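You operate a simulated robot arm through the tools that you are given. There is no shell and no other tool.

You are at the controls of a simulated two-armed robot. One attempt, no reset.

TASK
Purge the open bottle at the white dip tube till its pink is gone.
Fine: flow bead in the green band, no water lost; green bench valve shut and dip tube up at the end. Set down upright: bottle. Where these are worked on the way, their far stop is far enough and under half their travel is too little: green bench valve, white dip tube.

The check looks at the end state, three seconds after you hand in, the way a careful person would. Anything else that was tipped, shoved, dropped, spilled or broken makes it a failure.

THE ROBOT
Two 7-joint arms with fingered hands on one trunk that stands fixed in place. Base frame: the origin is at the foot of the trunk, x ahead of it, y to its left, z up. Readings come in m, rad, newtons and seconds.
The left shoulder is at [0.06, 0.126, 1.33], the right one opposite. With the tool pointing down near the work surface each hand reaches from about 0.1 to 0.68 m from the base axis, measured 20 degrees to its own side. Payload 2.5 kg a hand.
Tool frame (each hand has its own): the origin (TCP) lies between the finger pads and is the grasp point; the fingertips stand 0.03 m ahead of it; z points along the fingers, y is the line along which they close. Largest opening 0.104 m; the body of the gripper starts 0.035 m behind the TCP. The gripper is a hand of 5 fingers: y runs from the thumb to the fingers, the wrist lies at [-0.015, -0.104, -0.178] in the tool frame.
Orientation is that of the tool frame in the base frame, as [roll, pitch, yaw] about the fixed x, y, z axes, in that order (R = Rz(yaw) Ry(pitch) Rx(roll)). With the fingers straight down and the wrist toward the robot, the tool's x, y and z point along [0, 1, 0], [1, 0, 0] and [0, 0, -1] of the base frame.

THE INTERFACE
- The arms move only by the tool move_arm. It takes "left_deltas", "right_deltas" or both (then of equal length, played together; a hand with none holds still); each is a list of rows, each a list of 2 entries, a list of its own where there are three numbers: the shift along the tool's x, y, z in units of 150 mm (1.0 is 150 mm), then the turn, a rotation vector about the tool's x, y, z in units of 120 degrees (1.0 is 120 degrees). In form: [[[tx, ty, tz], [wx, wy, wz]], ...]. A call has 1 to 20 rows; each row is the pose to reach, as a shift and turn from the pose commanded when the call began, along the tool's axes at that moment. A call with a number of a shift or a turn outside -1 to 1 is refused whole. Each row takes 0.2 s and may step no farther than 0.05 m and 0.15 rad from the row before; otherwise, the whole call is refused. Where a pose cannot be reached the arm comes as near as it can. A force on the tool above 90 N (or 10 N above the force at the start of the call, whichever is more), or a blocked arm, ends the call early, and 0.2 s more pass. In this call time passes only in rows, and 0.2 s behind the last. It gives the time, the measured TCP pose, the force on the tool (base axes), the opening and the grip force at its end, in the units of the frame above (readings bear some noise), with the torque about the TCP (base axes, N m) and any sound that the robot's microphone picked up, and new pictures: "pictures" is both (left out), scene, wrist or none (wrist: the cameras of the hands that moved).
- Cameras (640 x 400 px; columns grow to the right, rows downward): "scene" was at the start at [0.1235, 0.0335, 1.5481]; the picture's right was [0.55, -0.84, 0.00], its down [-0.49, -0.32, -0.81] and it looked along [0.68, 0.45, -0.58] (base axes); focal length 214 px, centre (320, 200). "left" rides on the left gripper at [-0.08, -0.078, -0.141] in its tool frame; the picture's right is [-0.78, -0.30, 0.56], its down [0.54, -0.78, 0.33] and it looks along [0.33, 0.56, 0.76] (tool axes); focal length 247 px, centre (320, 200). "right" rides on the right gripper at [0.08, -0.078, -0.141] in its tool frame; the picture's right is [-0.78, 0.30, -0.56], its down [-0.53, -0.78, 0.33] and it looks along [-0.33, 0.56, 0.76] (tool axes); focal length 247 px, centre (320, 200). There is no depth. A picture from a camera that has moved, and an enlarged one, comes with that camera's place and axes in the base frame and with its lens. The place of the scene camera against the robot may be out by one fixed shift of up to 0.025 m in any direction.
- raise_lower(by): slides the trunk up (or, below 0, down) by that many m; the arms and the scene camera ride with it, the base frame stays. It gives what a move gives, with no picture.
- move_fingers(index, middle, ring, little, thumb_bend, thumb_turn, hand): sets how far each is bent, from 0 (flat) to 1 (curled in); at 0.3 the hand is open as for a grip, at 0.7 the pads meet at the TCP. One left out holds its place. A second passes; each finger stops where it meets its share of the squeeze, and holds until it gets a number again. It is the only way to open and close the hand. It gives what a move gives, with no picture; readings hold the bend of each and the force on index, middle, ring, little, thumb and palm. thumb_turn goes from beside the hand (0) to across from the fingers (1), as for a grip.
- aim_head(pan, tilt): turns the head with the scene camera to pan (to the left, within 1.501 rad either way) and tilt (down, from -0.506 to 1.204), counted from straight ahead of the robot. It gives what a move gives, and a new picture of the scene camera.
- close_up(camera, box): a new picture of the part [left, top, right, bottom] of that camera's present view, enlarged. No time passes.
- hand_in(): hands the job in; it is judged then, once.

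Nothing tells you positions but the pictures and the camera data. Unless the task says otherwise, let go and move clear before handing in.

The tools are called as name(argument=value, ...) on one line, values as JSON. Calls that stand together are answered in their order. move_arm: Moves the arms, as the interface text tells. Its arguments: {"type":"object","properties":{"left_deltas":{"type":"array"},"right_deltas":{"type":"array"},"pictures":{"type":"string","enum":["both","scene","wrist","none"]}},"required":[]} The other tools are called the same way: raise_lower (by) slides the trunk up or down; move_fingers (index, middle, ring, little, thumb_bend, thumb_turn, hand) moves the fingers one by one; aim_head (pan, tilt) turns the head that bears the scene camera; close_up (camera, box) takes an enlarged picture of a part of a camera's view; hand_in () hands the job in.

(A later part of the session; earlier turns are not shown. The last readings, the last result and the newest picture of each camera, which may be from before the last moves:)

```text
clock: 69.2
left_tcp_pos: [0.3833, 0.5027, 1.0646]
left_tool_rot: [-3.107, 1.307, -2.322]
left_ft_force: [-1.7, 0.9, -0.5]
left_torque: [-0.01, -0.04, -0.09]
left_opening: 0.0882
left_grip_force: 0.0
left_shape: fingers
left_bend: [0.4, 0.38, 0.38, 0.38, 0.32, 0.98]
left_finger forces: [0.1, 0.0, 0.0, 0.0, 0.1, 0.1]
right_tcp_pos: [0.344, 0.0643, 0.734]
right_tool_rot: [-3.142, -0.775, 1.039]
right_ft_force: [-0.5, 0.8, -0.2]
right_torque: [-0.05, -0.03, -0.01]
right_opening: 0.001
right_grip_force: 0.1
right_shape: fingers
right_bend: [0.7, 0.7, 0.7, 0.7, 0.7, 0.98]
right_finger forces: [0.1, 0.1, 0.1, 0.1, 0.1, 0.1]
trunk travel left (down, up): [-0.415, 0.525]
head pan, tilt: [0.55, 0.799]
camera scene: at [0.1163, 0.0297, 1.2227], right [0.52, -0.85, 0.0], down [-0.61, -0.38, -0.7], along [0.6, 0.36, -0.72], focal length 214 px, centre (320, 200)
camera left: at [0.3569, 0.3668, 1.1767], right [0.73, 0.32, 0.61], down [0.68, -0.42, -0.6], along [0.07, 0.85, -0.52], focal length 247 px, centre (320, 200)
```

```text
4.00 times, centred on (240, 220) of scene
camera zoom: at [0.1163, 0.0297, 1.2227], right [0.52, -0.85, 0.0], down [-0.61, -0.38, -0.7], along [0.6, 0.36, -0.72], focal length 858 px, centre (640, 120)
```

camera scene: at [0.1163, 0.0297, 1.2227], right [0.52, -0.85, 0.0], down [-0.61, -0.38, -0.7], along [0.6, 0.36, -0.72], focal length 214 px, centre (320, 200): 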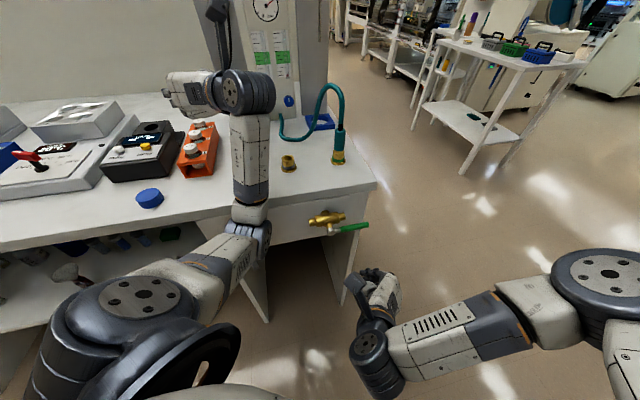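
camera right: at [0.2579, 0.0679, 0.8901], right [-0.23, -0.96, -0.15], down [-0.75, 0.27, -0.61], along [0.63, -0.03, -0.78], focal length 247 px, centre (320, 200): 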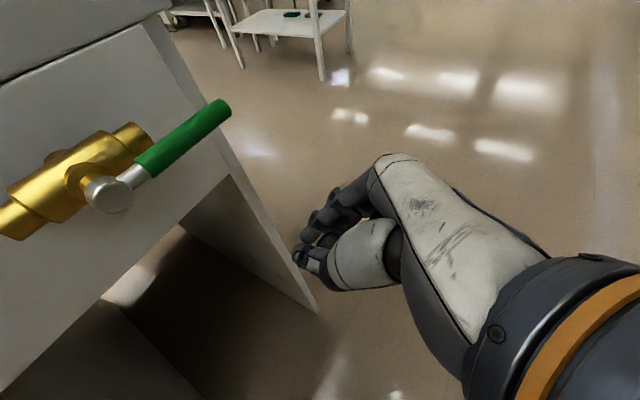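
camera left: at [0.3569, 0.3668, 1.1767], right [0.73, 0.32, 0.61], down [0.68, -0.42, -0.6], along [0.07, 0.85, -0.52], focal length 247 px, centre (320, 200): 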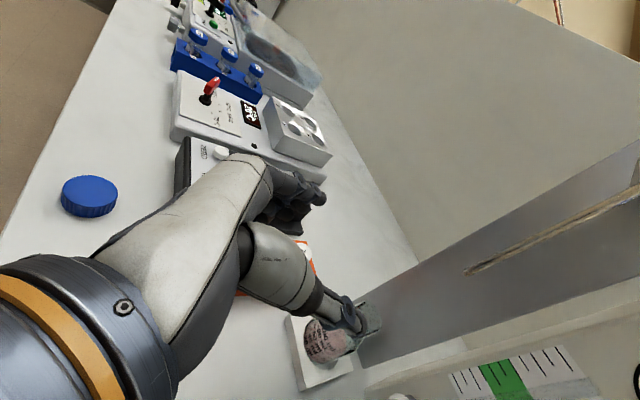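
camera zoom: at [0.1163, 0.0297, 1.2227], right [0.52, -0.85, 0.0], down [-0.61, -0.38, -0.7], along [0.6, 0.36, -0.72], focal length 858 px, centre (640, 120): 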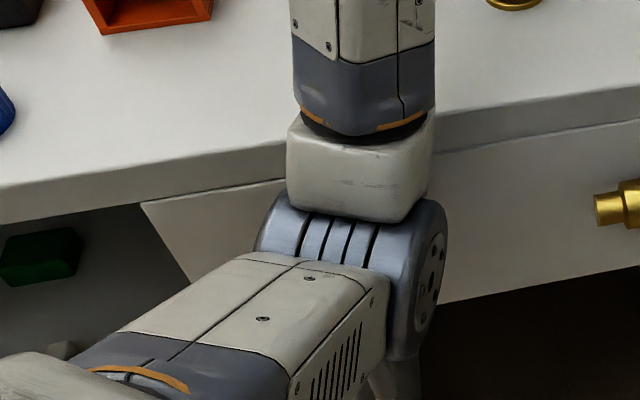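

The elbow is in front of the bench edge and fairly low, so I raise the trunk 8 cm for clearance before extending toward the knob.

raise_lower(by=0.08)

aim_head(pan=0.65, tilt=0.7)

```text
clock: 70.3
left_tcp_pos: [0.3858, 0.5011, 1.1448]
left_tool_rot: [-3.141, 1.307, -2.355]
left_ft_force: [0.3, -0.6, -0.1]
left_torque: [0.01, -0.02, 0.01]
left_opening: 0.0881
left_grip_force: 0.1
left_shape: fingers
left_bend: [0.4, 0.38, 0.38, 0.38, 0.32, 0.98]
left_finger forces: [0.1, 0.0, 0.0, 0.0, 0.0, 0.0]
right_tcp_pos: [0.3456, 0.0636, 0.8139]
right_tool_rot: [-3.137, -0.775, 1.033]
right_ft_force: [-0.2, -0.2, 0.6]
right_torque: [0.01, 0.01, 0.02]
right_opening: 0.0007
right_grip_force: 0.1
right_shape: fingers
right_bend: [0.7, 0.7, 0.7, 0.7, 0.7, 0.98]
right_finger forces: [0.0, 0.0, 0.1, 0.0, 0.0, 0.1]
trunk travel left (down, up): [-0.495, 0.445]
head pan, tilt: [0.55, 0.799]
```

```text
clock: 71.0
left_tcp_pos: [0.3868, 0.5001, 1.1446]
left_tool_rot: [-3.135, 1.305, -2.349]
left_ft_force: [0.0, -0.1, 0.3]
left_torque: [0.01, 0.02, -0.01]
left_opening: 0.0881
left_grip_force: 0.1
left_shape: fingers
left_bend: [0.4, 0.38, 0.38, 0.38, 0.32, 0.98]
left_finger forces: [0.0, 0.0, 0.1, 0.1, 0.0, 0.0]
right_tcp_pos: [0.3454, 0.0638, 0.8137]
right_tool_rot: [-3.14, -0.773, 1.036]
right_ft_force: [0.9, -0.4, -0.7]
right_torque: [-0.01, 0.0, 0.04]
right_opening: 0.0008
right_grip_force: 0.2
right_shape: fingers
right_bend: [0.7, 0.7, 0.7, 0.7, 0.7, 0.98]
right_finger forces: [0.0, 0.0, 0.0, 0.1, 0.1, 0.1]
trunk travel left (down, up): [-0.495, 0.445]
head pan, tilt: [0.649, 0.7]
camera scene: at [0.1179, 0.0366, 1.3113], right [0.6, -0.8, 0.0], down [-0.51, -0.39, -0.76], along [0.61, 0.46, -0.64], focal length 214 px, centre (320, 200)
```

scene: 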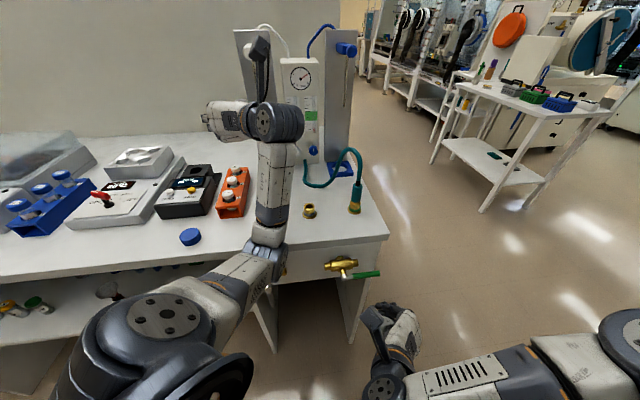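

move_fingers(hand="left", index=0.46, middle=0.46, ring=0.46, little=0.46, thumb_bend=0.46)

move_arm(left_deltas=[[[0.16, -0.131, 0.118], [0, 0, 0]], [[0.32, -0.262, 0.237], [0, 0, 0]], [[0.48, -0.393, 0.355], [0, 0, 0]], [[0.64, -0.523, 0.473], [0, 0, 0]], [[0.8, -0.654, 0.592], [0, 0, 0]], [[0.959, -0.785, 0.71], [0, 0, 0]]], pictures="both")

```text
clock: 72.0
left_tcp_pos: [0.3852, 0.5006, 1.1447]
left_tool_rot: [-3.129, 1.307, -2.345]
left_ft_force: [-0.2, -0.3, 0.0]
left_torque: [-0.01, -0.02, 0.01]
left_opening: 0.0632
left_grip_force: 0.1
left_shape: fingers
left_bend: [0.46, 0.46, 0.46, 0.46, 0.46, 0.98]
left_finger forces: [0.0, 0.1, 0.0, 0.0, 0.1, 0.0]
right_tcp_pos: [0.3453, 0.0638, 0.8138]
right_tool_rot: [-3.139, -0.774, 1.034]
right_ft_force: [-0.4, -0.8, -0.7]
right_torque: [0.03, 0.0, -0.02]
right_opening: 0.0011
right_grip_force: 0.2
right_shape: fingers
right_bend: [0.7, 0.7, 0.7, 0.7, 0.7, 0.98]
right_finger forces: [0.1, 0.0, 0.0, 0.0, 0.0, 0.0]
trunk travel left (down, up): [-0.495, 0.445]
head pan, tilt: [0.649, 0.7]
```

```text
clock: 73.4
left_tcp_pos: [0.5164, 0.464, 0.9771]
left_tool_rot: [-3.133, 1.306, -2.347]
left_ft_force: [0.1, 0.2, 0.2]
left_torque: [-0.01, 0.02, 0.0]
left_opening: 0.0631
left_grip_force: 0.0
left_shape: fingers
left_bend: [0.46, 0.46, 0.46, 0.46, 0.46, 0.98]
left_finger forces: [0.1, 0.0, 0.0, 0.1, 0.0, 0.1]
right_tcp_pos: [0.346, 0.0631, 0.8136]
right_tool_rot: [-3.137, -0.772, 1.033]
right_ft_force: [-0.2, -0.3, 0.9]
right_torque: [0.02, -0.01, -0.03]
right_opening: 0.0008
right_grip_force: 0.1
right_shape: fingers
right_bend: [0.7, 0.7, 0.7, 0.7, 0.7, 0.98]
right_finger forces: [0.1, 0.0, 0.0, 0.0, 0.1, 0.1]
trunk travel left (down, up): [-0.495, 0.445]
head pan, tilt: [0.649, 0.7]
camera scene: at [0.1179, 0.0367, 1.3114], right [0.6, -0.8, 0.0], down [-0.51, -0.39, -0.76], along [0.61, 0.46, -0.64], focal length 214 px, centre (320, 200)
camera left: at [0.4898, 0.3274, 1.0902], right [0.73, 0.31, 0.6], down [0.68, -0.42, -0.6], along [0.07, 0.85, -0.52], focal length 247 px, centre (320, 200)
```

scene: 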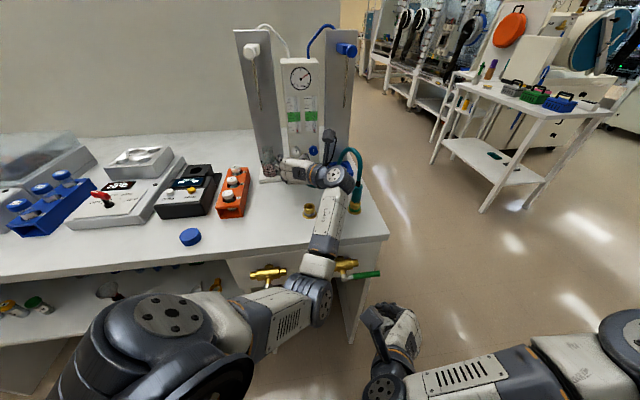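
left: 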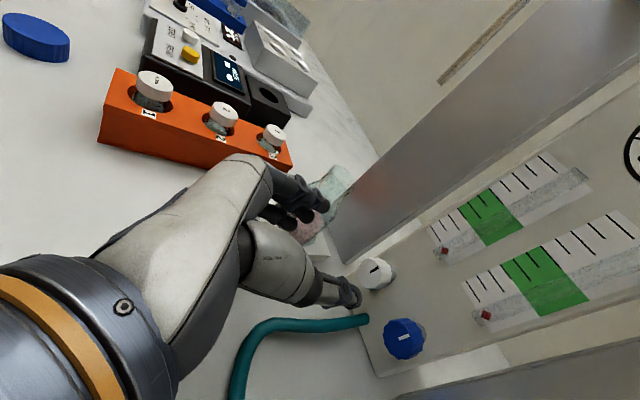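

Excellent view of knobs and rotameters. White knob face is at about (i=0.793, r=0.049, z=0.952) in bench coordinates. I align the hand with it and pre-roll 40° so there is room to turn it.

move_arm(left_deltas=[[[0.028, -0.016, 0.008], [0, 0, 0.0667]], [[0.057, -0.032, 0.015], [0, 0, 0.1333]], [[0.085, -0.048, 0.023], [0, 0, 0.2]], [[0.114, -0.064, 0.03], [0, 0, 0.2667]], [[0.142, -0.08, 0.038], [0, 0, 0.3333]]], pictures="both")

```text
clock: 74.6
left_tcp_pos: [0.5246, 0.4517, 0.9642]
left_tool_rot: [1.953, 0.84, 2.644]
left_ft_force: [0.0, -0.7, -0.6]
left_torque: [-0.02, 0.02, 0.02]
left_opening: 0.0626
left_grip_force: 0.2
left_shape: fingers
left_bend: [0.46, 0.46, 0.46, 0.46, 0.46, 0.98]
left_finger forces: [0.1, 0.0, 0.0, 0.0, 0.0, 0.0]
right_tcp_pos: [0.3451, 0.0613, 0.8137]
right_tool_rot: [-3.136, -0.778, 1.034]
right_ft_force: [0.5, -0.2, -0.2]
right_torque: [0.02, -0.01, -0.02]
right_opening: 0.001
right_grip_force: 0.1
right_shape: fingers
right_bend: [0.7, 0.7, 0.7, 0.7, 0.7, 0.98]
right_finger forces: [0.0, 0.0, 0.0, 0.0, 0.0, 0.0]
trunk travel left (down, up): [-0.495, 0.445]
head pan, tilt: [0.649, 0.7]
camera scene: at [0.1164, 0.0337, 1.3125], right [0.6, -0.8, 0.0], down [-0.51, -0.39, -0.77], along [0.61, 0.46, -0.64], focal length 214 px, centre (320, 200)
camera left: at [0.5073, 0.2791, 1.0092], right [0.96, -0.06, 0.26], down [0.25, -0.12, -0.96], along [0.09, 0.99, -0.1], focal length 247 px, centre (320, 200)
```

scene: 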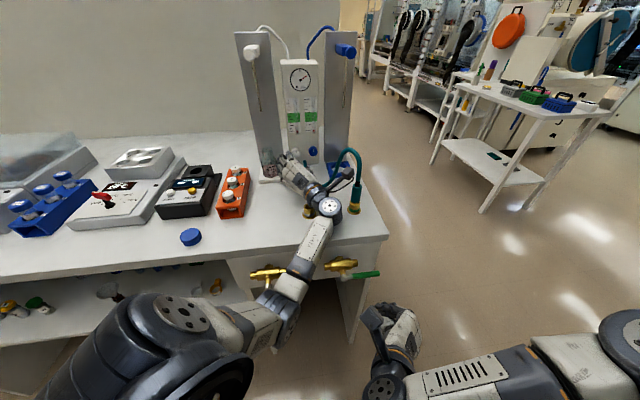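
left: 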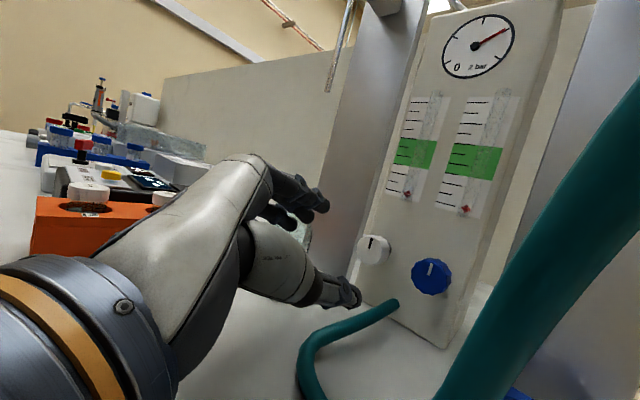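

The wrist dips too low near the hose with that roll. I roll back the other way, so the wrist rises instead.

move_arm(left_deltas=[[[0, 0, -0.02], [0, 0, -0.0667]], [[0, 0, -0.04], [0, 0, -0.1333]], [[0, 0, -0.04], [0, 0, -0.2]], [[0, 0, -0.04], [0, 0, -0.2667]], [[0, 0, -0.02], [0, 0, -0.3333]], [[0, 0, 0], [0, 0, -0.4]], [[0, 0, 0], [0, 0, -0.4583]]], pictures="both")

```text
clock: 76.2
left_tcp_pos: [0.5242, 0.4553, 0.9555]
left_tool_rot: [-2.373, 1.196, -1.553]
left_ft_force: [0.0, 0.5, 0.7]
left_torque: [-0.02, 0.02, 0.0]
left_opening: 0.0631
left_grip_force: 0.1
left_shape: fingers
left_bend: [0.46, 0.46, 0.46, 0.46, 0.46, 0.98]
left_finger forces: [0.0, 0.0, 0.0, 0.0, 0.1, 0.0]
right_tcp_pos: [0.3465, 0.0638, 0.8135]
right_tool_rot: [-3.139, -0.774, 1.036]
right_ft_force: [-0.3, 0.7, -0.5]
right_torque: [0.02, 0.04, 0.0]
right_opening: 0.0008
right_grip_force: 0.1
right_shape: fingers
right_bend: [0.7, 0.7, 0.7, 0.7, 0.7, 0.98]
right_finger forces: [0.1, 0.0, 0.0, 0.0, 0.0, 0.0]
trunk travel left (down, up): [-0.495, 0.445]
head pan, tilt: [0.649, 0.7]
camera scene: at [0.1179, 0.0366, 1.3113], right [0.6, -0.8, 0.0], down [-0.51, -0.39, -0.76], along [0.61, 0.46, -0.64], focal length 214 px, centre (320, 200)
camera left: at [0.4841, 0.3388, 1.0855], right [0.59, 0.48, 0.65], down [0.8, -0.46, -0.39], along [0.12, 0.75, -0.65], focal length 247 px, centre (320, 200)
```

scene: 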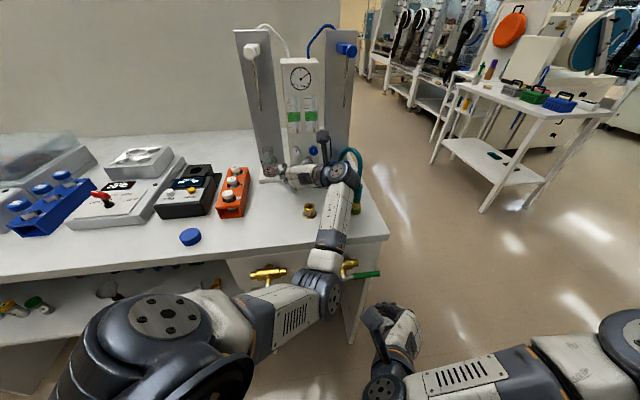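
left: 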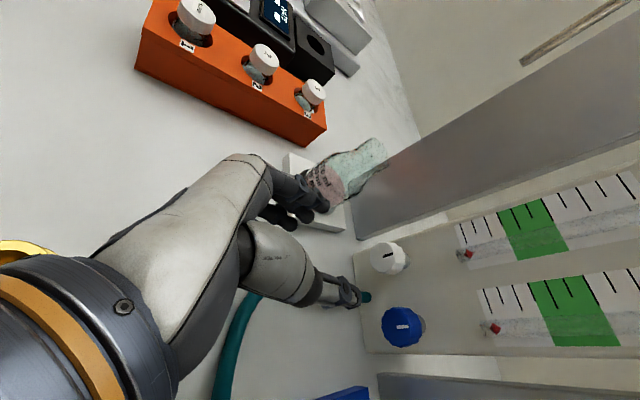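

close_up(camera="scene", box=[260, 120, 388, 200])

close_up(camera="scene", box=[280, 190, 408, 310])

close_up(camera="left", box=[260, 160, 500, 310])

```text
5.00 times, centred on (324, 160) of scene
camera zoom: at [0.1179, 0.0366, 1.3113], right [0.6, -0.8, 0.0], down [-0.51, -0.39, -0.76], along [0.61, 0.46, -0.64], focal length 1072 px, centre (300, 400)
```

zoom: 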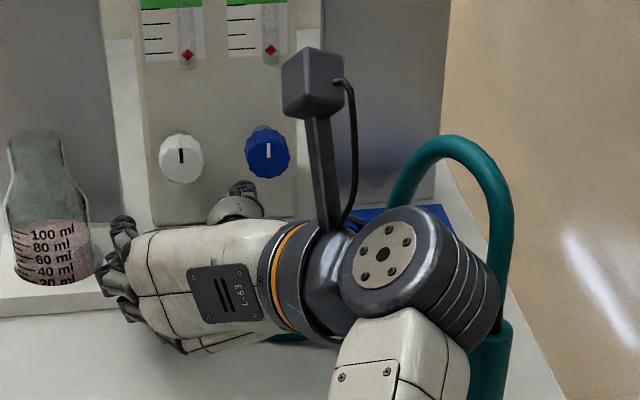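

```text
3.33 times, centred on (344, 250) of scene
camera zoom: at [0.1179, 0.0366, 1.3113], right [0.6, -0.8, 0.0], down [-0.51, -0.39, -0.76], along [0.61, 0.46, -0.64], focal length 715 px, centre (240, 33)
```

zoom: 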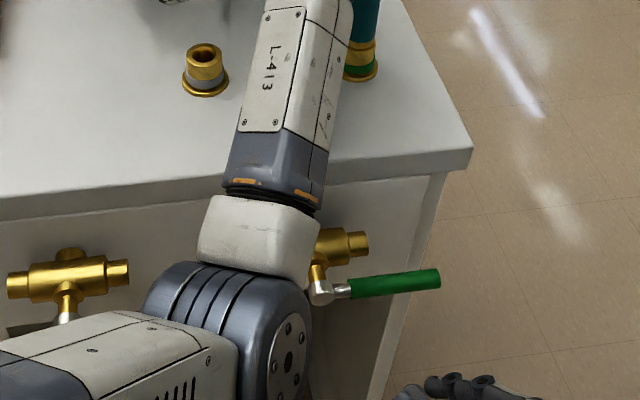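

```text
2.67 times, centred on (380, 235) of left
camera zoom: at [0.4841, 0.3388, 1.0855], right [0.59, 0.48, 0.65], down [0.8, -0.46, -0.39], along [0.12, 0.75, -0.65], focal length 659 px, centre (160, 107)
```

zoom: 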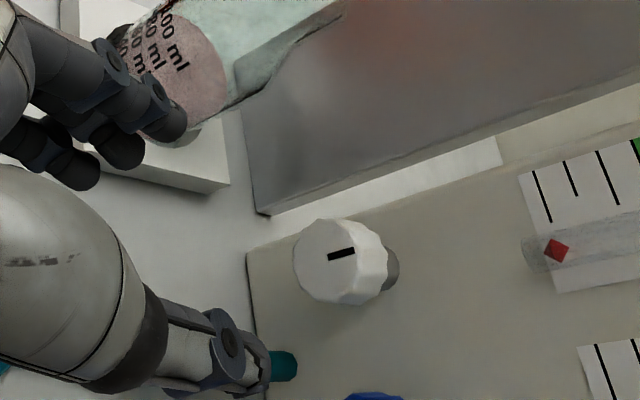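

The wrist on the right side comes too near the hose. I'll grip the knob with the wrist above it instead (thumb on top, fingers below): I back off slightly and roll further.

move_arm(left_deltas=[[[-0.07, -0.02, -0.12], [0, 0, -0.0694]], [[-0.137, -0.037, -0.243], [0, 0, -0.1389]], [[-0.137, -0.037, -0.243], [0, 0, -0.2083]], [[-0.137, -0.037, -0.243], [0, 0, -0.2778]], [[-0.137, -0.037, -0.243], [0, 0, -0.3472]], [[-0.137, -0.037, -0.243], [0, 0, -0.4167]]], pictures="both")

```text
clock: 77.6
left_tcp_pos: [0.5024, 0.4335, 0.9858]
left_tool_rot: [-1.861, 0.415, -0.906]
left_ft_force: [-0.3, -0.4, 0.0]
left_torque: [0.01, 0.0, 0.02]
left_opening: 0.0629
left_grip_force: 0.1
left_shape: fingers
left_bend: [0.46, 0.46, 0.46, 0.46, 0.46, 0.98]
left_finger forces: [0.0, 0.0, 0.1, 0.0, 0.0, 0.1]
right_tcp_pos: [0.3445, 0.0637, 0.813]
right_tool_rot: [-3.14, -0.773, 1.036]
right_ft_force: [0.3, 0.0, 0.1]
right_torque: [0.01, -0.01, -0.02]
right_opening: 0.0008
right_grip_force: 0.0
right_shape: fingers
right_bend: [0.7, 0.7, 0.7, 0.7, 0.7, 0.98]
right_finger forces: [0.0, 0.0, 0.1, 0.0, 0.1, 0.0]
trunk travel left (down, up): [-0.495, 0.445]
head pan, tilt: [0.649, 0.7]
camera scene: at [0.1178, 0.0367, 1.3113], right [0.6, -0.8, 0.0], down [-0.51, -0.39, -0.76], along [0.61, 0.46, -0.64], focal length 214 px, centre (320, 200)
camera left: at [0.3978, 0.3855, 1.1215], right [0.08, 0.9, 0.43], down [0.89, -0.26, 0.38], along [0.45, 0.35, -0.82], focal length 247 px, centre (320, 200)
```

scene: 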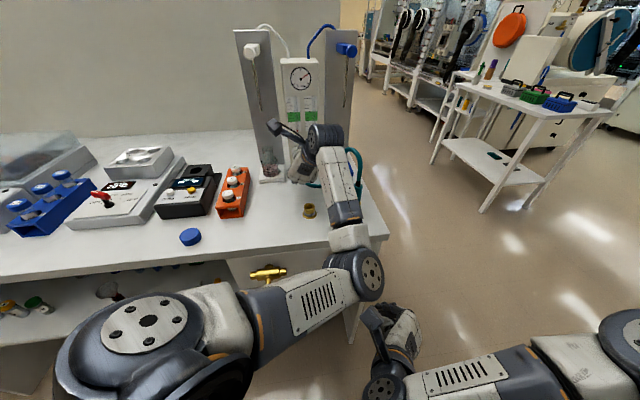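
left: 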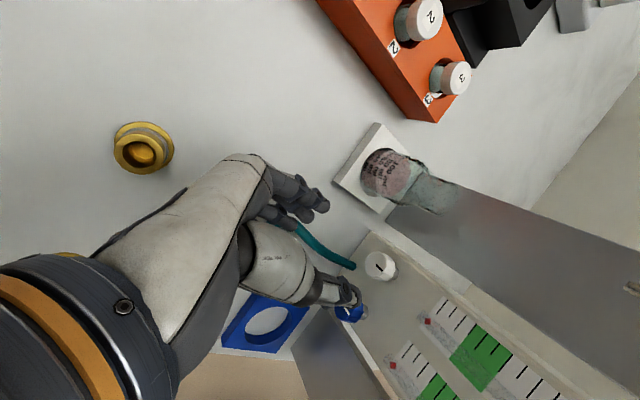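

Now the tool axis points straight at the white knob, about 13 cm ahead. I advance 10 cm along it.

move_arm(left_deltas=[[[0, 0, 0.17], [0, 0, 0]], [[0, 0, 0.34], [0, 0, 0]], [[0, 0, 0.5], [0, 0, 0]], [[0, 0, 0.64], [0, 0, 0]]], pictures="both")

close_up(camera="left", box=[240, 160, 480, 310])

close_up(camera="scene", box=[260, 90, 388, 170])

```text
clock: 78.6
left_tcp_pos: [0.5694, 0.4997, 0.9611]
left_tool_rot: [-1.86, 0.418, -0.905]
left_ft_force: [0.1, 0.3, 0.4]
left_torque: [-0.01, 0.0, -0.02]
left_opening: 0.0631
left_grip_force: 0.1
left_shape: fingers
left_bend: [0.46, 0.46, 0.46, 0.46, 0.46, 0.98]
left_finger forces: [0.0, 0.1, 0.1, 0.0, 0.0, 0.1]
right_tcp_pos: [0.3466, 0.0621, 0.8133]
right_tool_rot: [-3.138, -0.772, 1.036]
right_ft_force: [-0.4, 1.0, 0.6]
right_torque: [-0.01, -0.01, -0.01]
right_opening: 0.0007
right_grip_force: 0.1
right_shape: fingers
right_bend: [0.7, 0.7, 0.7, 0.7, 0.7, 0.98]
right_finger forces: [0.1, 0.0, 0.1, 0.1, 0.1, 0.0]
trunk travel left (down, up): [-0.495, 0.445]
head pan, tilt: [0.649, 0.7]
camera scene: at [0.1179, 0.0367, 1.3113], right [0.6, -0.8, 0.0], down [-0.51, -0.39, -0.76], along [0.61, 0.46, -0.64], focal length 214 px, centre (320, 200)
camera left: at [0.4648, 0.4507, 1.0968], right [0.08, 0.9, 0.43], down [0.89, -0.26, 0.38], along [0.45, 0.35, -0.82], focal length 247 px, centre (320, 200)
```

scene: 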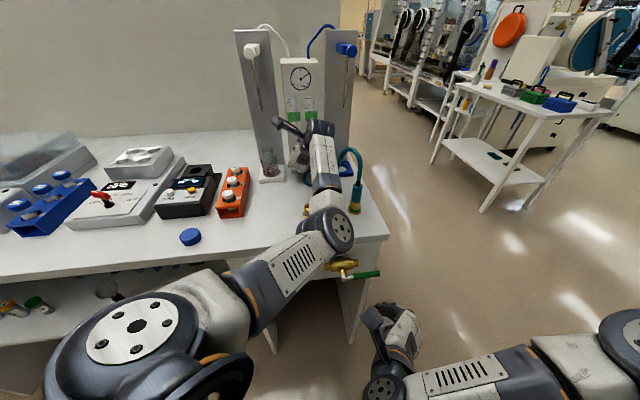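
left: 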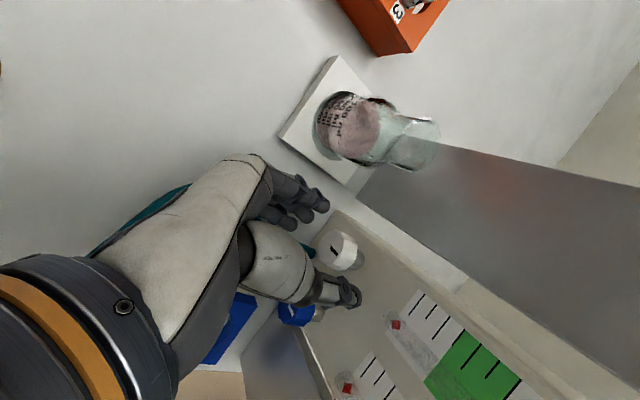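

```text
2.67 times, centred on (360, 235) of left
camera zoom: at [0.4648, 0.4507, 1.0968], right [0.08, 0.9, 0.43], down [0.89, -0.26, 0.38], along [0.45, 0.35, -0.82], focal length 659 px, centre (213, 107)
```

zoom: 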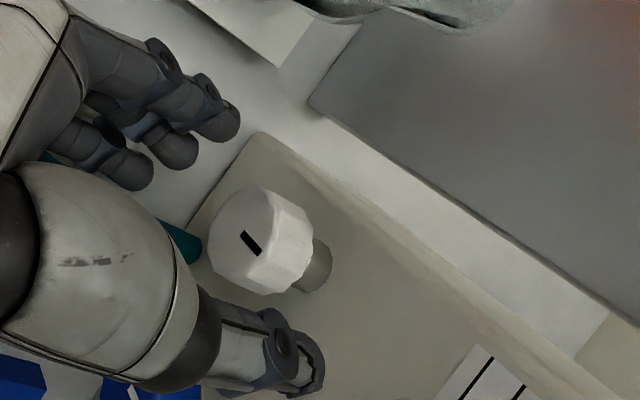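

```text
5.00 times, centred on (324, 130) of scene
camera zoom: at [0.1179, 0.0367, 1.3113], right [0.6, -0.8, 0.0], down [-0.51, -0.39, -0.76], along [0.61, 0.46, -0.64], focal length 1072 px, centre (300, 550)
```

zoom: 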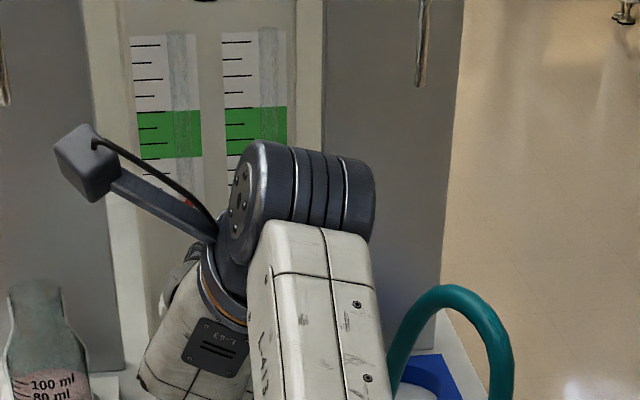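

The knob is on the tool axis, about 33 mm ahead. I advance 36 mm so the pads straddle it.

move_arm(left_deltas=[[[0, 0, 0.12], [0, 0, 0]], [[0, 0, 0.24], [0, 0, 0]]], pictures="none")

close_up(camera="left", box=[240, 160, 480, 310])

```text
clock: 79.3
left_tcp_pos: [0.5867, 0.513, 0.9555]
left_tool_rot: [-1.882, 0.413, -0.903]
left_ft_force: [-52.7, -46.9, 8.1]
left_torque: [1.8, -2.17, -0.7]
left_opening: 0.0627
left_grip_force: 35.7
left_shape: fingers
left_bend: [0.46, 0.46, 0.46, 0.46, 0.48, 0.98]
left_finger forces: [0.1, 0.1, 0.0, 0.0, 70.7, 0.0]
right_tcp_pos: [0.3414, 0.0601, 0.8167]
right_tool_rot: [-3.141, -0.783, 1.037]
right_ft_force: [0.6, 0.5, 0.6]
right_torque: [-0.01, -0.01, 0.01]
right_opening: 0.0009
right_grip_force: 0.1
right_shape: fingers
right_bend: [0.7, 0.7, 0.7, 0.7, 0.7, 0.98]
right_finger forces: [0.1, 0.0, 0.1, 0.0, 0.1, 0.0]
trunk travel left (down, up): [-0.495, 0.445]
head pan, tilt: [0.649, 0.7]
stopped in row 2 (left hand): the force on the tool passed its limit at 94 N (the readings are from after the stop); the commanded pose is now the measured one
```

```text
2.67 times, centred on (360, 235) of left
camera zoom: at [0.4832, 0.4656, 1.0927], right [0.08, 0.91, 0.41], down [0.9, -0.24, 0.37], along [0.44, 0.34, -0.83], focal length 659 px, centre (213, 107)
```

zoom: 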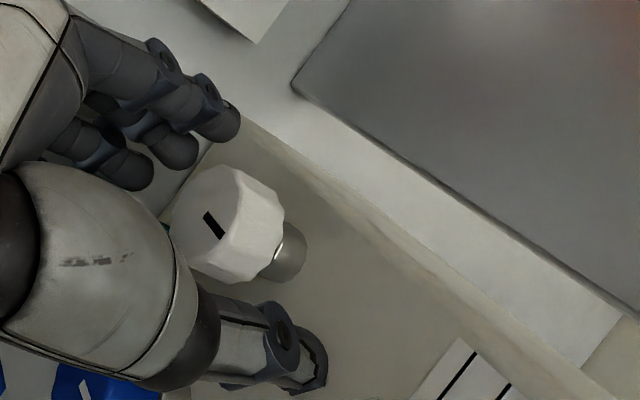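

The thumb tip touched the panel (stopped by the force limit). I back off at once by about 1 cm and check that nothing moved.

move_arm(left_deltas=[[[0, 0, -0.065], [0, 0, 0]]], pictures="none")

close_up(camera="left", box=[240, 160, 480, 310])

close_up(camera="scene", box=[220, 20, 380, 180])

```text
clock: 79.7
left_tcp_pos: [0.5851, 0.5133, 0.9534]
left_tool_rot: [-1.873, 0.413, -0.906]
left_ft_force: [-6.6, -5.3, 1.6]
left_torque: [0.24, -0.25, -0.09]
left_opening: 0.064
left_grip_force: 4.3
left_shape: fingers
left_bend: [0.46, 0.46, 0.46, 0.46, 0.45, 0.98]
left_finger forces: [0.0, 0.1, 0.0, 0.0, 8.1, 0.1]
right_tcp_pos: [0.3459, 0.0633, 0.8145]
right_tool_rot: [-3.139, -0.774, 1.036]
right_ft_force: [-0.1, 0.4, -0.8]
right_torque: [0.02, 0.01, 0.04]
right_opening: 0.0006
right_grip_force: 0.1
right_shape: fingers
right_bend: [0.7, 0.7, 0.7, 0.7, 0.7, 0.98]
right_finger forces: [0.0, 0.1, 0.0, 0.0, 0.0, 0.1]
trunk travel left (down, up): [-0.495, 0.445]
head pan, tilt: [0.649, 0.7]
```

```text
2.67 times, centred on (360, 235) of left
camera zoom: at [0.4808, 0.4666, 1.0911], right [0.08, 0.9, 0.42], down [0.89, -0.25, 0.37], along [0.44, 0.35, -0.83], focal length 659 px, centre (213, 107)
```

zoom: 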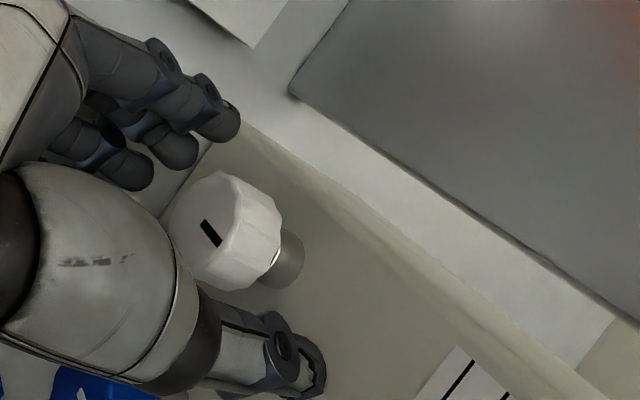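

```text
2.50 times, centred on (300, 100) of scene
camera zoom: at [0.117, 0.0359, 1.3114], right [0.6, -0.8, 0.0], down [-0.51, -0.39, -0.77], along [0.61, 0.46, -0.64], focal length 536 px, centre (370, 450)
```

zoom: 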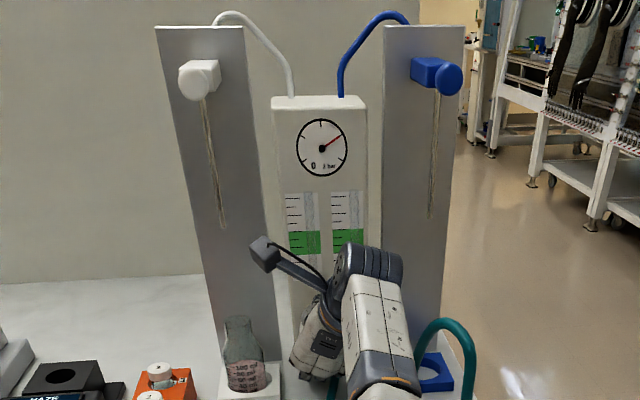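

move_arm(left_deltas=[[[0, 0, -0.05], [0, 0, 0]]], pictures="none")

move_fingers(hand="left", index=0.55, middle=0.55, ring=0.55, little=0.5, thumb_bend=0.54)

close_up(camera="left", box=[240, 160, 480, 310])

```text
clock: 80.1
left_tcp_pos: [0.5797, 0.509, 0.9547]
left_tool_rot: [-1.877, 0.413, -0.907]
left_ft_force: [-0.3, -0.5, -0.2]
left_torque: [0.01, 0.0, 0.0]
left_opening: 0.0628
left_grip_force: 0.1
left_shape: fingers
left_bend: [0.46, 0.46, 0.46, 0.46, 0.46, 0.98]
left_finger forces: [0.1, 0.0, 0.0, 0.0, 0.1, 0.0]
right_tcp_pos: [0.3443, 0.0629, 0.8132]
right_tool_rot: [-3.139, -0.772, 1.034]
right_ft_force: [-0.5, 0.0, -0.2]
right_torque: [-0.01, 0.01, -0.01]
right_opening: 0.0008
right_grip_force: 0.2
right_shape: fingers
right_bend: [0.7, 0.7, 0.7, 0.7, 0.7, 0.98]
right_finger forces: [0.1, 0.0, 0.0, 0.0, 0.1, 0.0]
trunk travel left (down, up): [-0.495, 0.445]
head pan, tilt: [0.649, 0.7]
```

```text
clock: 81.1
left_tcp_pos: [0.5794, 0.5082, 0.9541]
left_tool_rot: [-1.881, 0.414, -0.91]
left_ft_force: [-0.1, -0.1, 0.0]
left_torque: [0.03, -0.01, -0.01]
left_opening: 0.041
left_grip_force: 0.1
left_shape: fingers
left_bend: [0.55, 0.55, 0.55, 0.5, 0.54, 0.98]
left_finger forces: [0.0, 0.0, 0.0, 0.0, 0.1, 0.0]
right_tcp_pos: [0.3465, 0.0624, 0.8144]
right_tool_rot: [-3.139, -0.775, 1.033]
right_ft_force: [-0.4, 0.5, -0.4]
right_torque: [0.0, 0.04, -0.02]
right_opening: 0.0008
right_grip_force: 0.0
right_shape: fingers
right_bend: [0.7, 0.7, 0.7, 0.7, 0.7, 0.98]
right_finger forces: [0.0, 0.0, 0.0, 0.0, 0.0, 0.0]
trunk travel left (down, up): [-0.495, 0.445]
head pan, tilt: [0.649, 0.7]
```

```text
2.67 times, centred on (360, 235) of left
camera zoom: at [0.477, 0.4611, 1.0918], right [0.08, 0.91, 0.42], down [0.9, -0.25, 0.37], along [0.44, 0.34, -0.83], focal length 659 px, centre (213, 107)
```

zoom: 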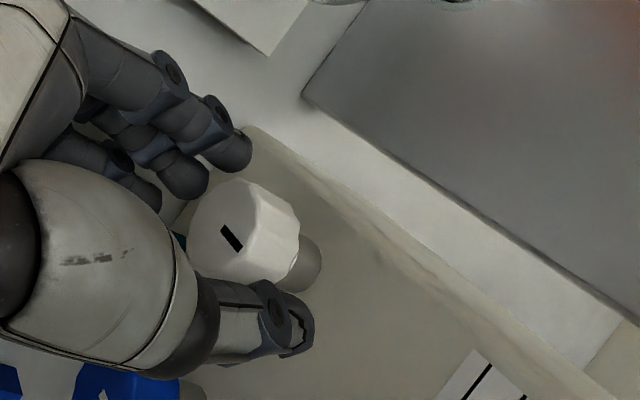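

move_fingers(hand="left", index=0.64, middle=0.64, ring=0.62, little=0.5, thumb_bend=0.64)

close_up(camera="left", box=[240, 160, 480, 310])

```text
clock: 82.1
left_tcp_pos: [0.5805, 0.5083, 0.9551]
left_tool_rot: [-1.878, 0.414, -0.906]
left_ft_force: [2.5, 0.3, 1.5]
left_torque: [0.06, -0.04, -0.04]
left_opening: 0.0261
left_grip_force: 3.2
left_shape: fingers
left_bend: [0.61, 0.63, 0.62, 0.5, 0.6, 0.97]
left_finger forces: [1.7, 0.3, 0.0, 0.0, 3.8, 0.1]
right_tcp_pos: [0.3458, 0.0646, 0.8137]
right_tool_rot: [-3.135, -0.773, 1.032]
right_ft_force: [0.1, -0.4, -0.4]
right_torque: [0.02, -0.01, -0.02]
right_opening: 0.0009
right_grip_force: 0.0
right_shape: fingers
right_bend: [0.7, 0.7, 0.7, 0.7, 0.7, 0.98]
right_finger forces: [0.0, 0.1, 0.0, 0.0, 0.1, 0.0]
trunk travel left (down, up): [-0.495, 0.445]
head pan, tilt: [0.649, 0.7]
```

```text
2.67 times, centred on (360, 235) of left
camera zoom: at [0.477, 0.461, 1.092], right [0.08, 0.91, 0.42], down [0.9, -0.25, 0.37], along [0.44, 0.34, -0.83], focal length 659 px, centre (213, 107)
```

zoom: 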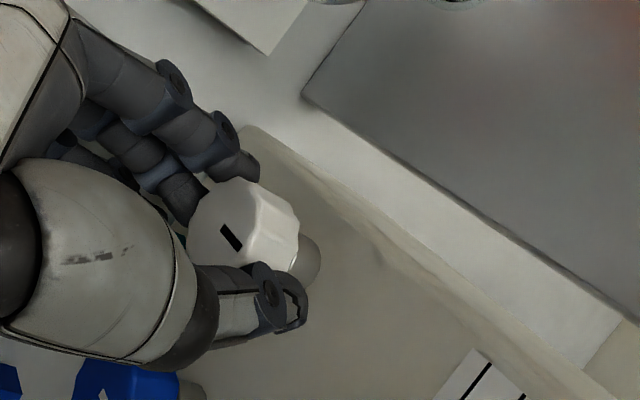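

Index, middle and thumb hold the knob. I squeeze a bit more and start turning counter-clockwise.

move_fingers(hand="left", index=0.72, middle=0.72, ring=0.66, thumb_bend=0.7)

close_up(camera="left", box=[240, 160, 480, 310])

```text
clock: 83.1
left_tcp_pos: [0.5811, 0.5074, 0.953]
left_tool_rot: [-1.88, 0.412, -0.907]
left_ft_force: [-0.6, 0.8, -3.1]
left_torque: [0.08, 0.02, -0.06]
left_opening: 0.0243
left_grip_force: 11.6
left_shape: fingers
left_bend: [0.62, 0.66, 0.66, 0.5, 0.61, 0.97]
left_finger forces: [7.2, 6.1, 0.0, 0.0, 9.7, 0.0]
right_tcp_pos: [0.3461, 0.0626, 0.8135]
right_tool_rot: [-3.138, -0.773, 1.035]
right_ft_force: [0.2, -0.7, 0.4]
right_torque: [-0.02, 0.02, -0.03]
right_opening: 0.0009
right_grip_force: 0.0
right_shape: fingers
right_bend: [0.7, 0.7, 0.7, 0.7, 0.7, 0.98]
right_finger forces: [0.0, 0.0, 0.0, 0.0, 0.0, 0.1]
trunk travel left (down, up): [-0.495, 0.445]
head pan, tilt: [0.649, 0.7]
```

```text
2.67 times, centred on (360, 235) of left
camera zoom: at [0.4772, 0.4615, 1.0911], right [0.08, 0.91, 0.41], down [0.9, -0.25, 0.37], along [0.44, 0.34, -0.83], focal length 659 px, centre (213, 107)
```

zoom: 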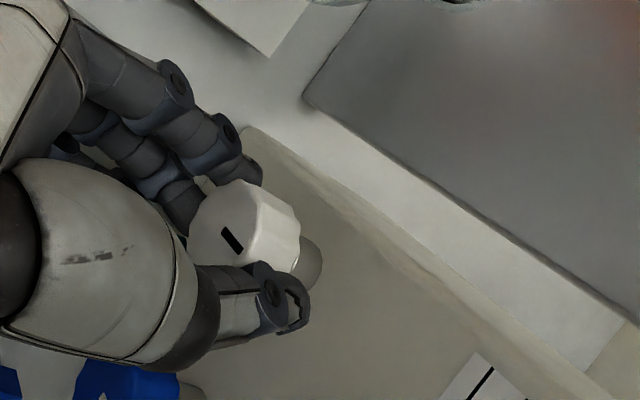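

move_arm(left_deltas=[[[-0.005, 0.004, 0], [0.007, 0.016, -0.06]], [[-0.01, 0.008, 0.0005], [0.0139, 0.032, -0.12]], [[-0.016, 0.012, 0.001], [0.0208, 0.0479, -0.18]], [[-0.021, 0.0165, 0.002], [0.0278, 0.0639, -0.2401]]], pictures="wrist")

close_up(camera="left", box=[240, 160, 480, 310])

close_up(camera="scene", box=[260, 60, 356, 140])

```text
clock: 84.1
left_tcp_pos: [0.5778, 0.5113, 0.9533]
left_tool_rot: [-1.818, -0.109, -0.901]
left_ft_force: [2.6, 0.1, -4.6]
left_torque: [0.15, 0.17, -0.07]
left_opening: 0.0247
left_grip_force: 11.5
left_shape: fingers
left_bend: [0.62, 0.65, 0.66, 0.5, 0.6, 1.0]
left_finger forces: [8.0, 5.5, 0.0, 0.1, 10.0, 0.0]
right_tcp_pos: [0.3467, 0.0635, 0.8145]
right_tool_rot: [-3.137, -0.771, 1.033]
right_ft_force: [0.0, -0.2, -0.5]
right_torque: [-0.02, -0.01, -0.05]
right_opening: 0.0006
right_grip_force: 0.1
right_shape: fingers
right_bend: [0.7, 0.7, 0.7, 0.7, 0.7, 0.98]
right_finger forces: [0.0, 0.0, 0.0, 0.1, 0.0, 0.1]
trunk travel left (down, up): [-0.495, 0.445]
head pan, tilt: [0.649, 0.7]
camera left: at [0.4298, 0.5094, 1.0518], right [-0.01, 1.0, 0.06], down [0.69, -0.04, 0.73], along [0.73, 0.05, -0.69], focal length 247 px, centre (320, 200)
```

left: 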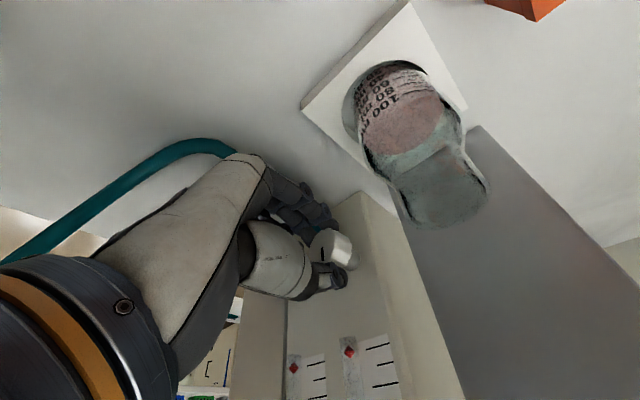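

```text
2.67 times, centred on (360, 235) of left
camera zoom: at [0.4298, 0.5094, 1.0518], right [-0.01, 1.0, 0.06], down [0.69, -0.04, 0.73], along [0.73, 0.05, -0.69], focal length 659 px, centre (213, 107)
```

zoom: 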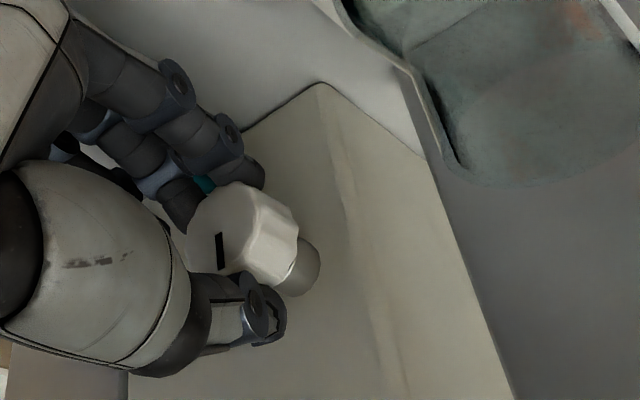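

```text
5.00 times, centred on (308, 100) of scene
camera zoom: at [0.1185, 0.0371, 1.3112], right [0.6, -0.8, 0.0], down [-0.51, -0.39, -0.76], along [0.61, 0.46, -0.64], focal length 1072 px, centre (380, 700)
```

zoom: 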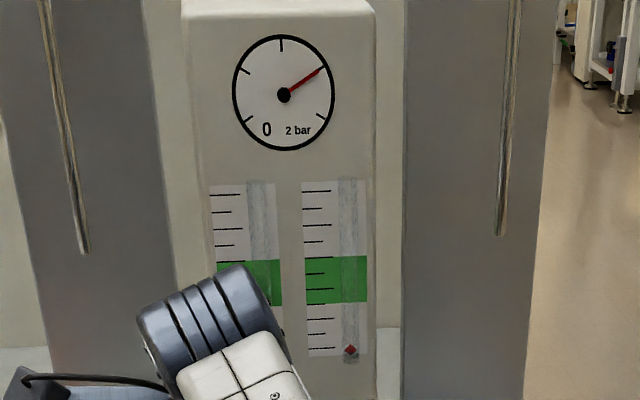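

The knob did not follow (it slipped against a stop), so it must open clockwise. I turn the other way 30° while gripping.

move_arm(left_deltas=[[[0.007, -0.001, 0], [-0.0072, -0.016, 0.06]], [[0.013, -0.003, 0.001], [-0.0144, -0.0319, 0.12]], [[0.02, -0.004, 0.0015], [-0.0215, -0.0479, 0.18]], [[0.0265, -0.005, 0.002], [-0.0287, -0.0638, 0.24]]], pictures="wrist")

close_up(camera="left", box=[240, 160, 480, 310])

close_up(camera="scene", box=[260, 60, 356, 140])

```text
clock: 85.1
left_tcp_pos: [0.5809, 0.5077, 0.9525]
left_tool_rot: [-1.884, 0.414, -0.909]
left_ft_force: [4.4, -4.6, -7.0]
left_torque: [-0.05, -0.03, -0.17]
left_opening: 0.0249
left_grip_force: 13.0
left_shape: fingers
left_bend: [0.61, 0.67, 0.66, 0.5, 0.61, 0.98]
left_finger forces: [7.9, 8.6, 0.0, 0.1, 9.2, 0.0]
right_tcp_pos: [0.3465, 0.0638, 0.8125]
right_tool_rot: [-3.137, -0.774, 1.034]
right_ft_force: [0.7, -1.0, -0.4]
right_torque: [0.0, -0.02, 0.01]
right_opening: 0.001
right_grip_force: 0.1
right_shape: fingers
right_bend: [0.7, 0.7, 0.7, 0.7, 0.7, 0.98]
right_finger forces: [0.1, 0.0, 0.0, 0.0, 0.1, 0.1]
trunk travel left (down, up): [-0.495, 0.445]
head pan, tilt: [0.649, 0.7]
camera left: at [0.4786, 0.4608, 1.0912], right [0.08, 0.91, 0.41], down [0.9, -0.25, 0.37], along [0.43, 0.34, -0.83], focal length 247 px, centre (320, 200)
```

left: 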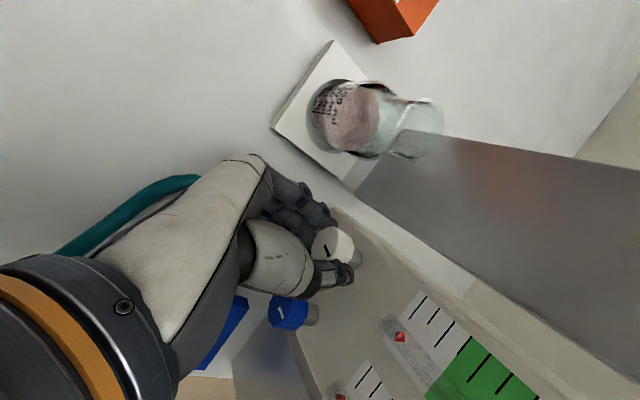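

```text
2.67 times, centred on (360, 235) of left
camera zoom: at [0.4786, 0.4608, 1.0912], right [0.08, 0.91, 0.41], down [0.9, -0.25, 0.37], along [0.43, 0.34, -0.83], focal length 659 px, centre (213, 107)
```

zoom: 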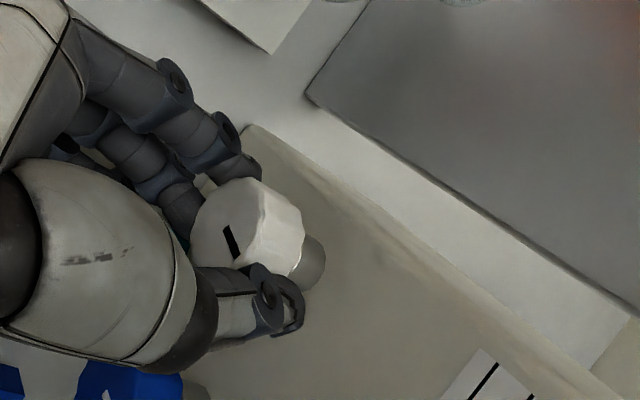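

```text
5.00 times, centred on (308, 100) of scene
camera zoom: at [0.119, 0.0368, 1.3112], right [0.6, -0.8, 0.0], down [-0.51, -0.39, -0.76], along [0.61, 0.46, -0.64], focal length 1072 px, centre (380, 700)
```

zoom: 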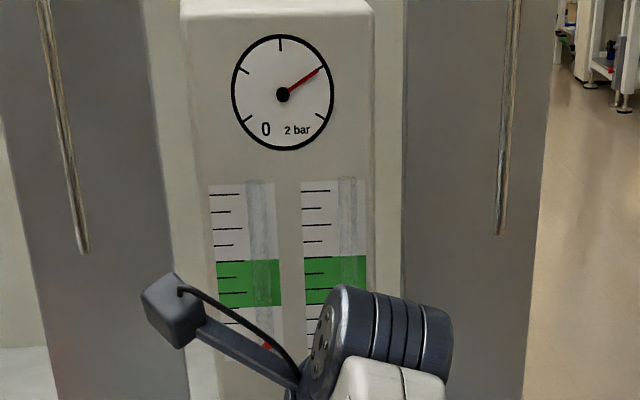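

close_up(camera="left", box=[300, 270, 508, 400])

close_up(camera="scene", box=[276, 90, 324, 140])

```text
3.08 times, centred on (404, 335) of left
camera zoom: at [0.4786, 0.4608, 1.0912], right [0.08, 0.91, 0.41], down [0.9, -0.25, 0.37], along [0.43, 0.34, -0.83], focal length 760 px, centre (62, -215)
```

zoom: 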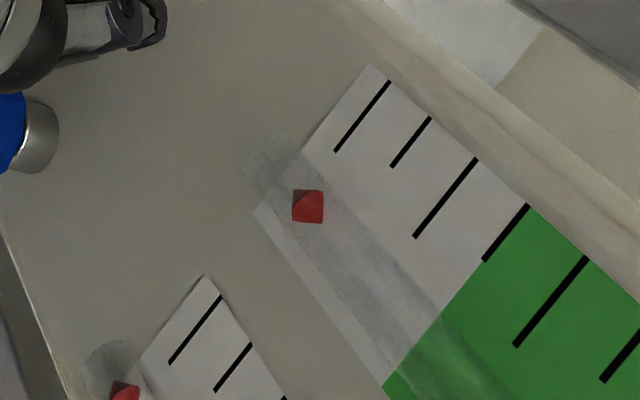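

```text
8.00 times, centred on (300, 115) of scene
camera zoom: at [0.119, 0.0368, 1.3112], right [0.6, -0.8, 0.0], down [-0.51, -0.39, -0.76], along [0.61, 0.46, -0.64], focal length 1716 px, centre (480, 880)
```

zoom: 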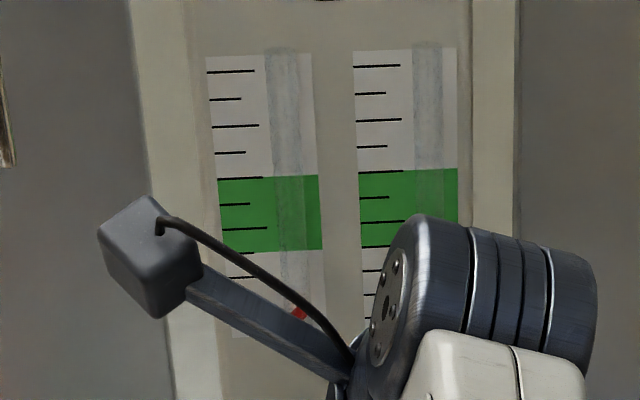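

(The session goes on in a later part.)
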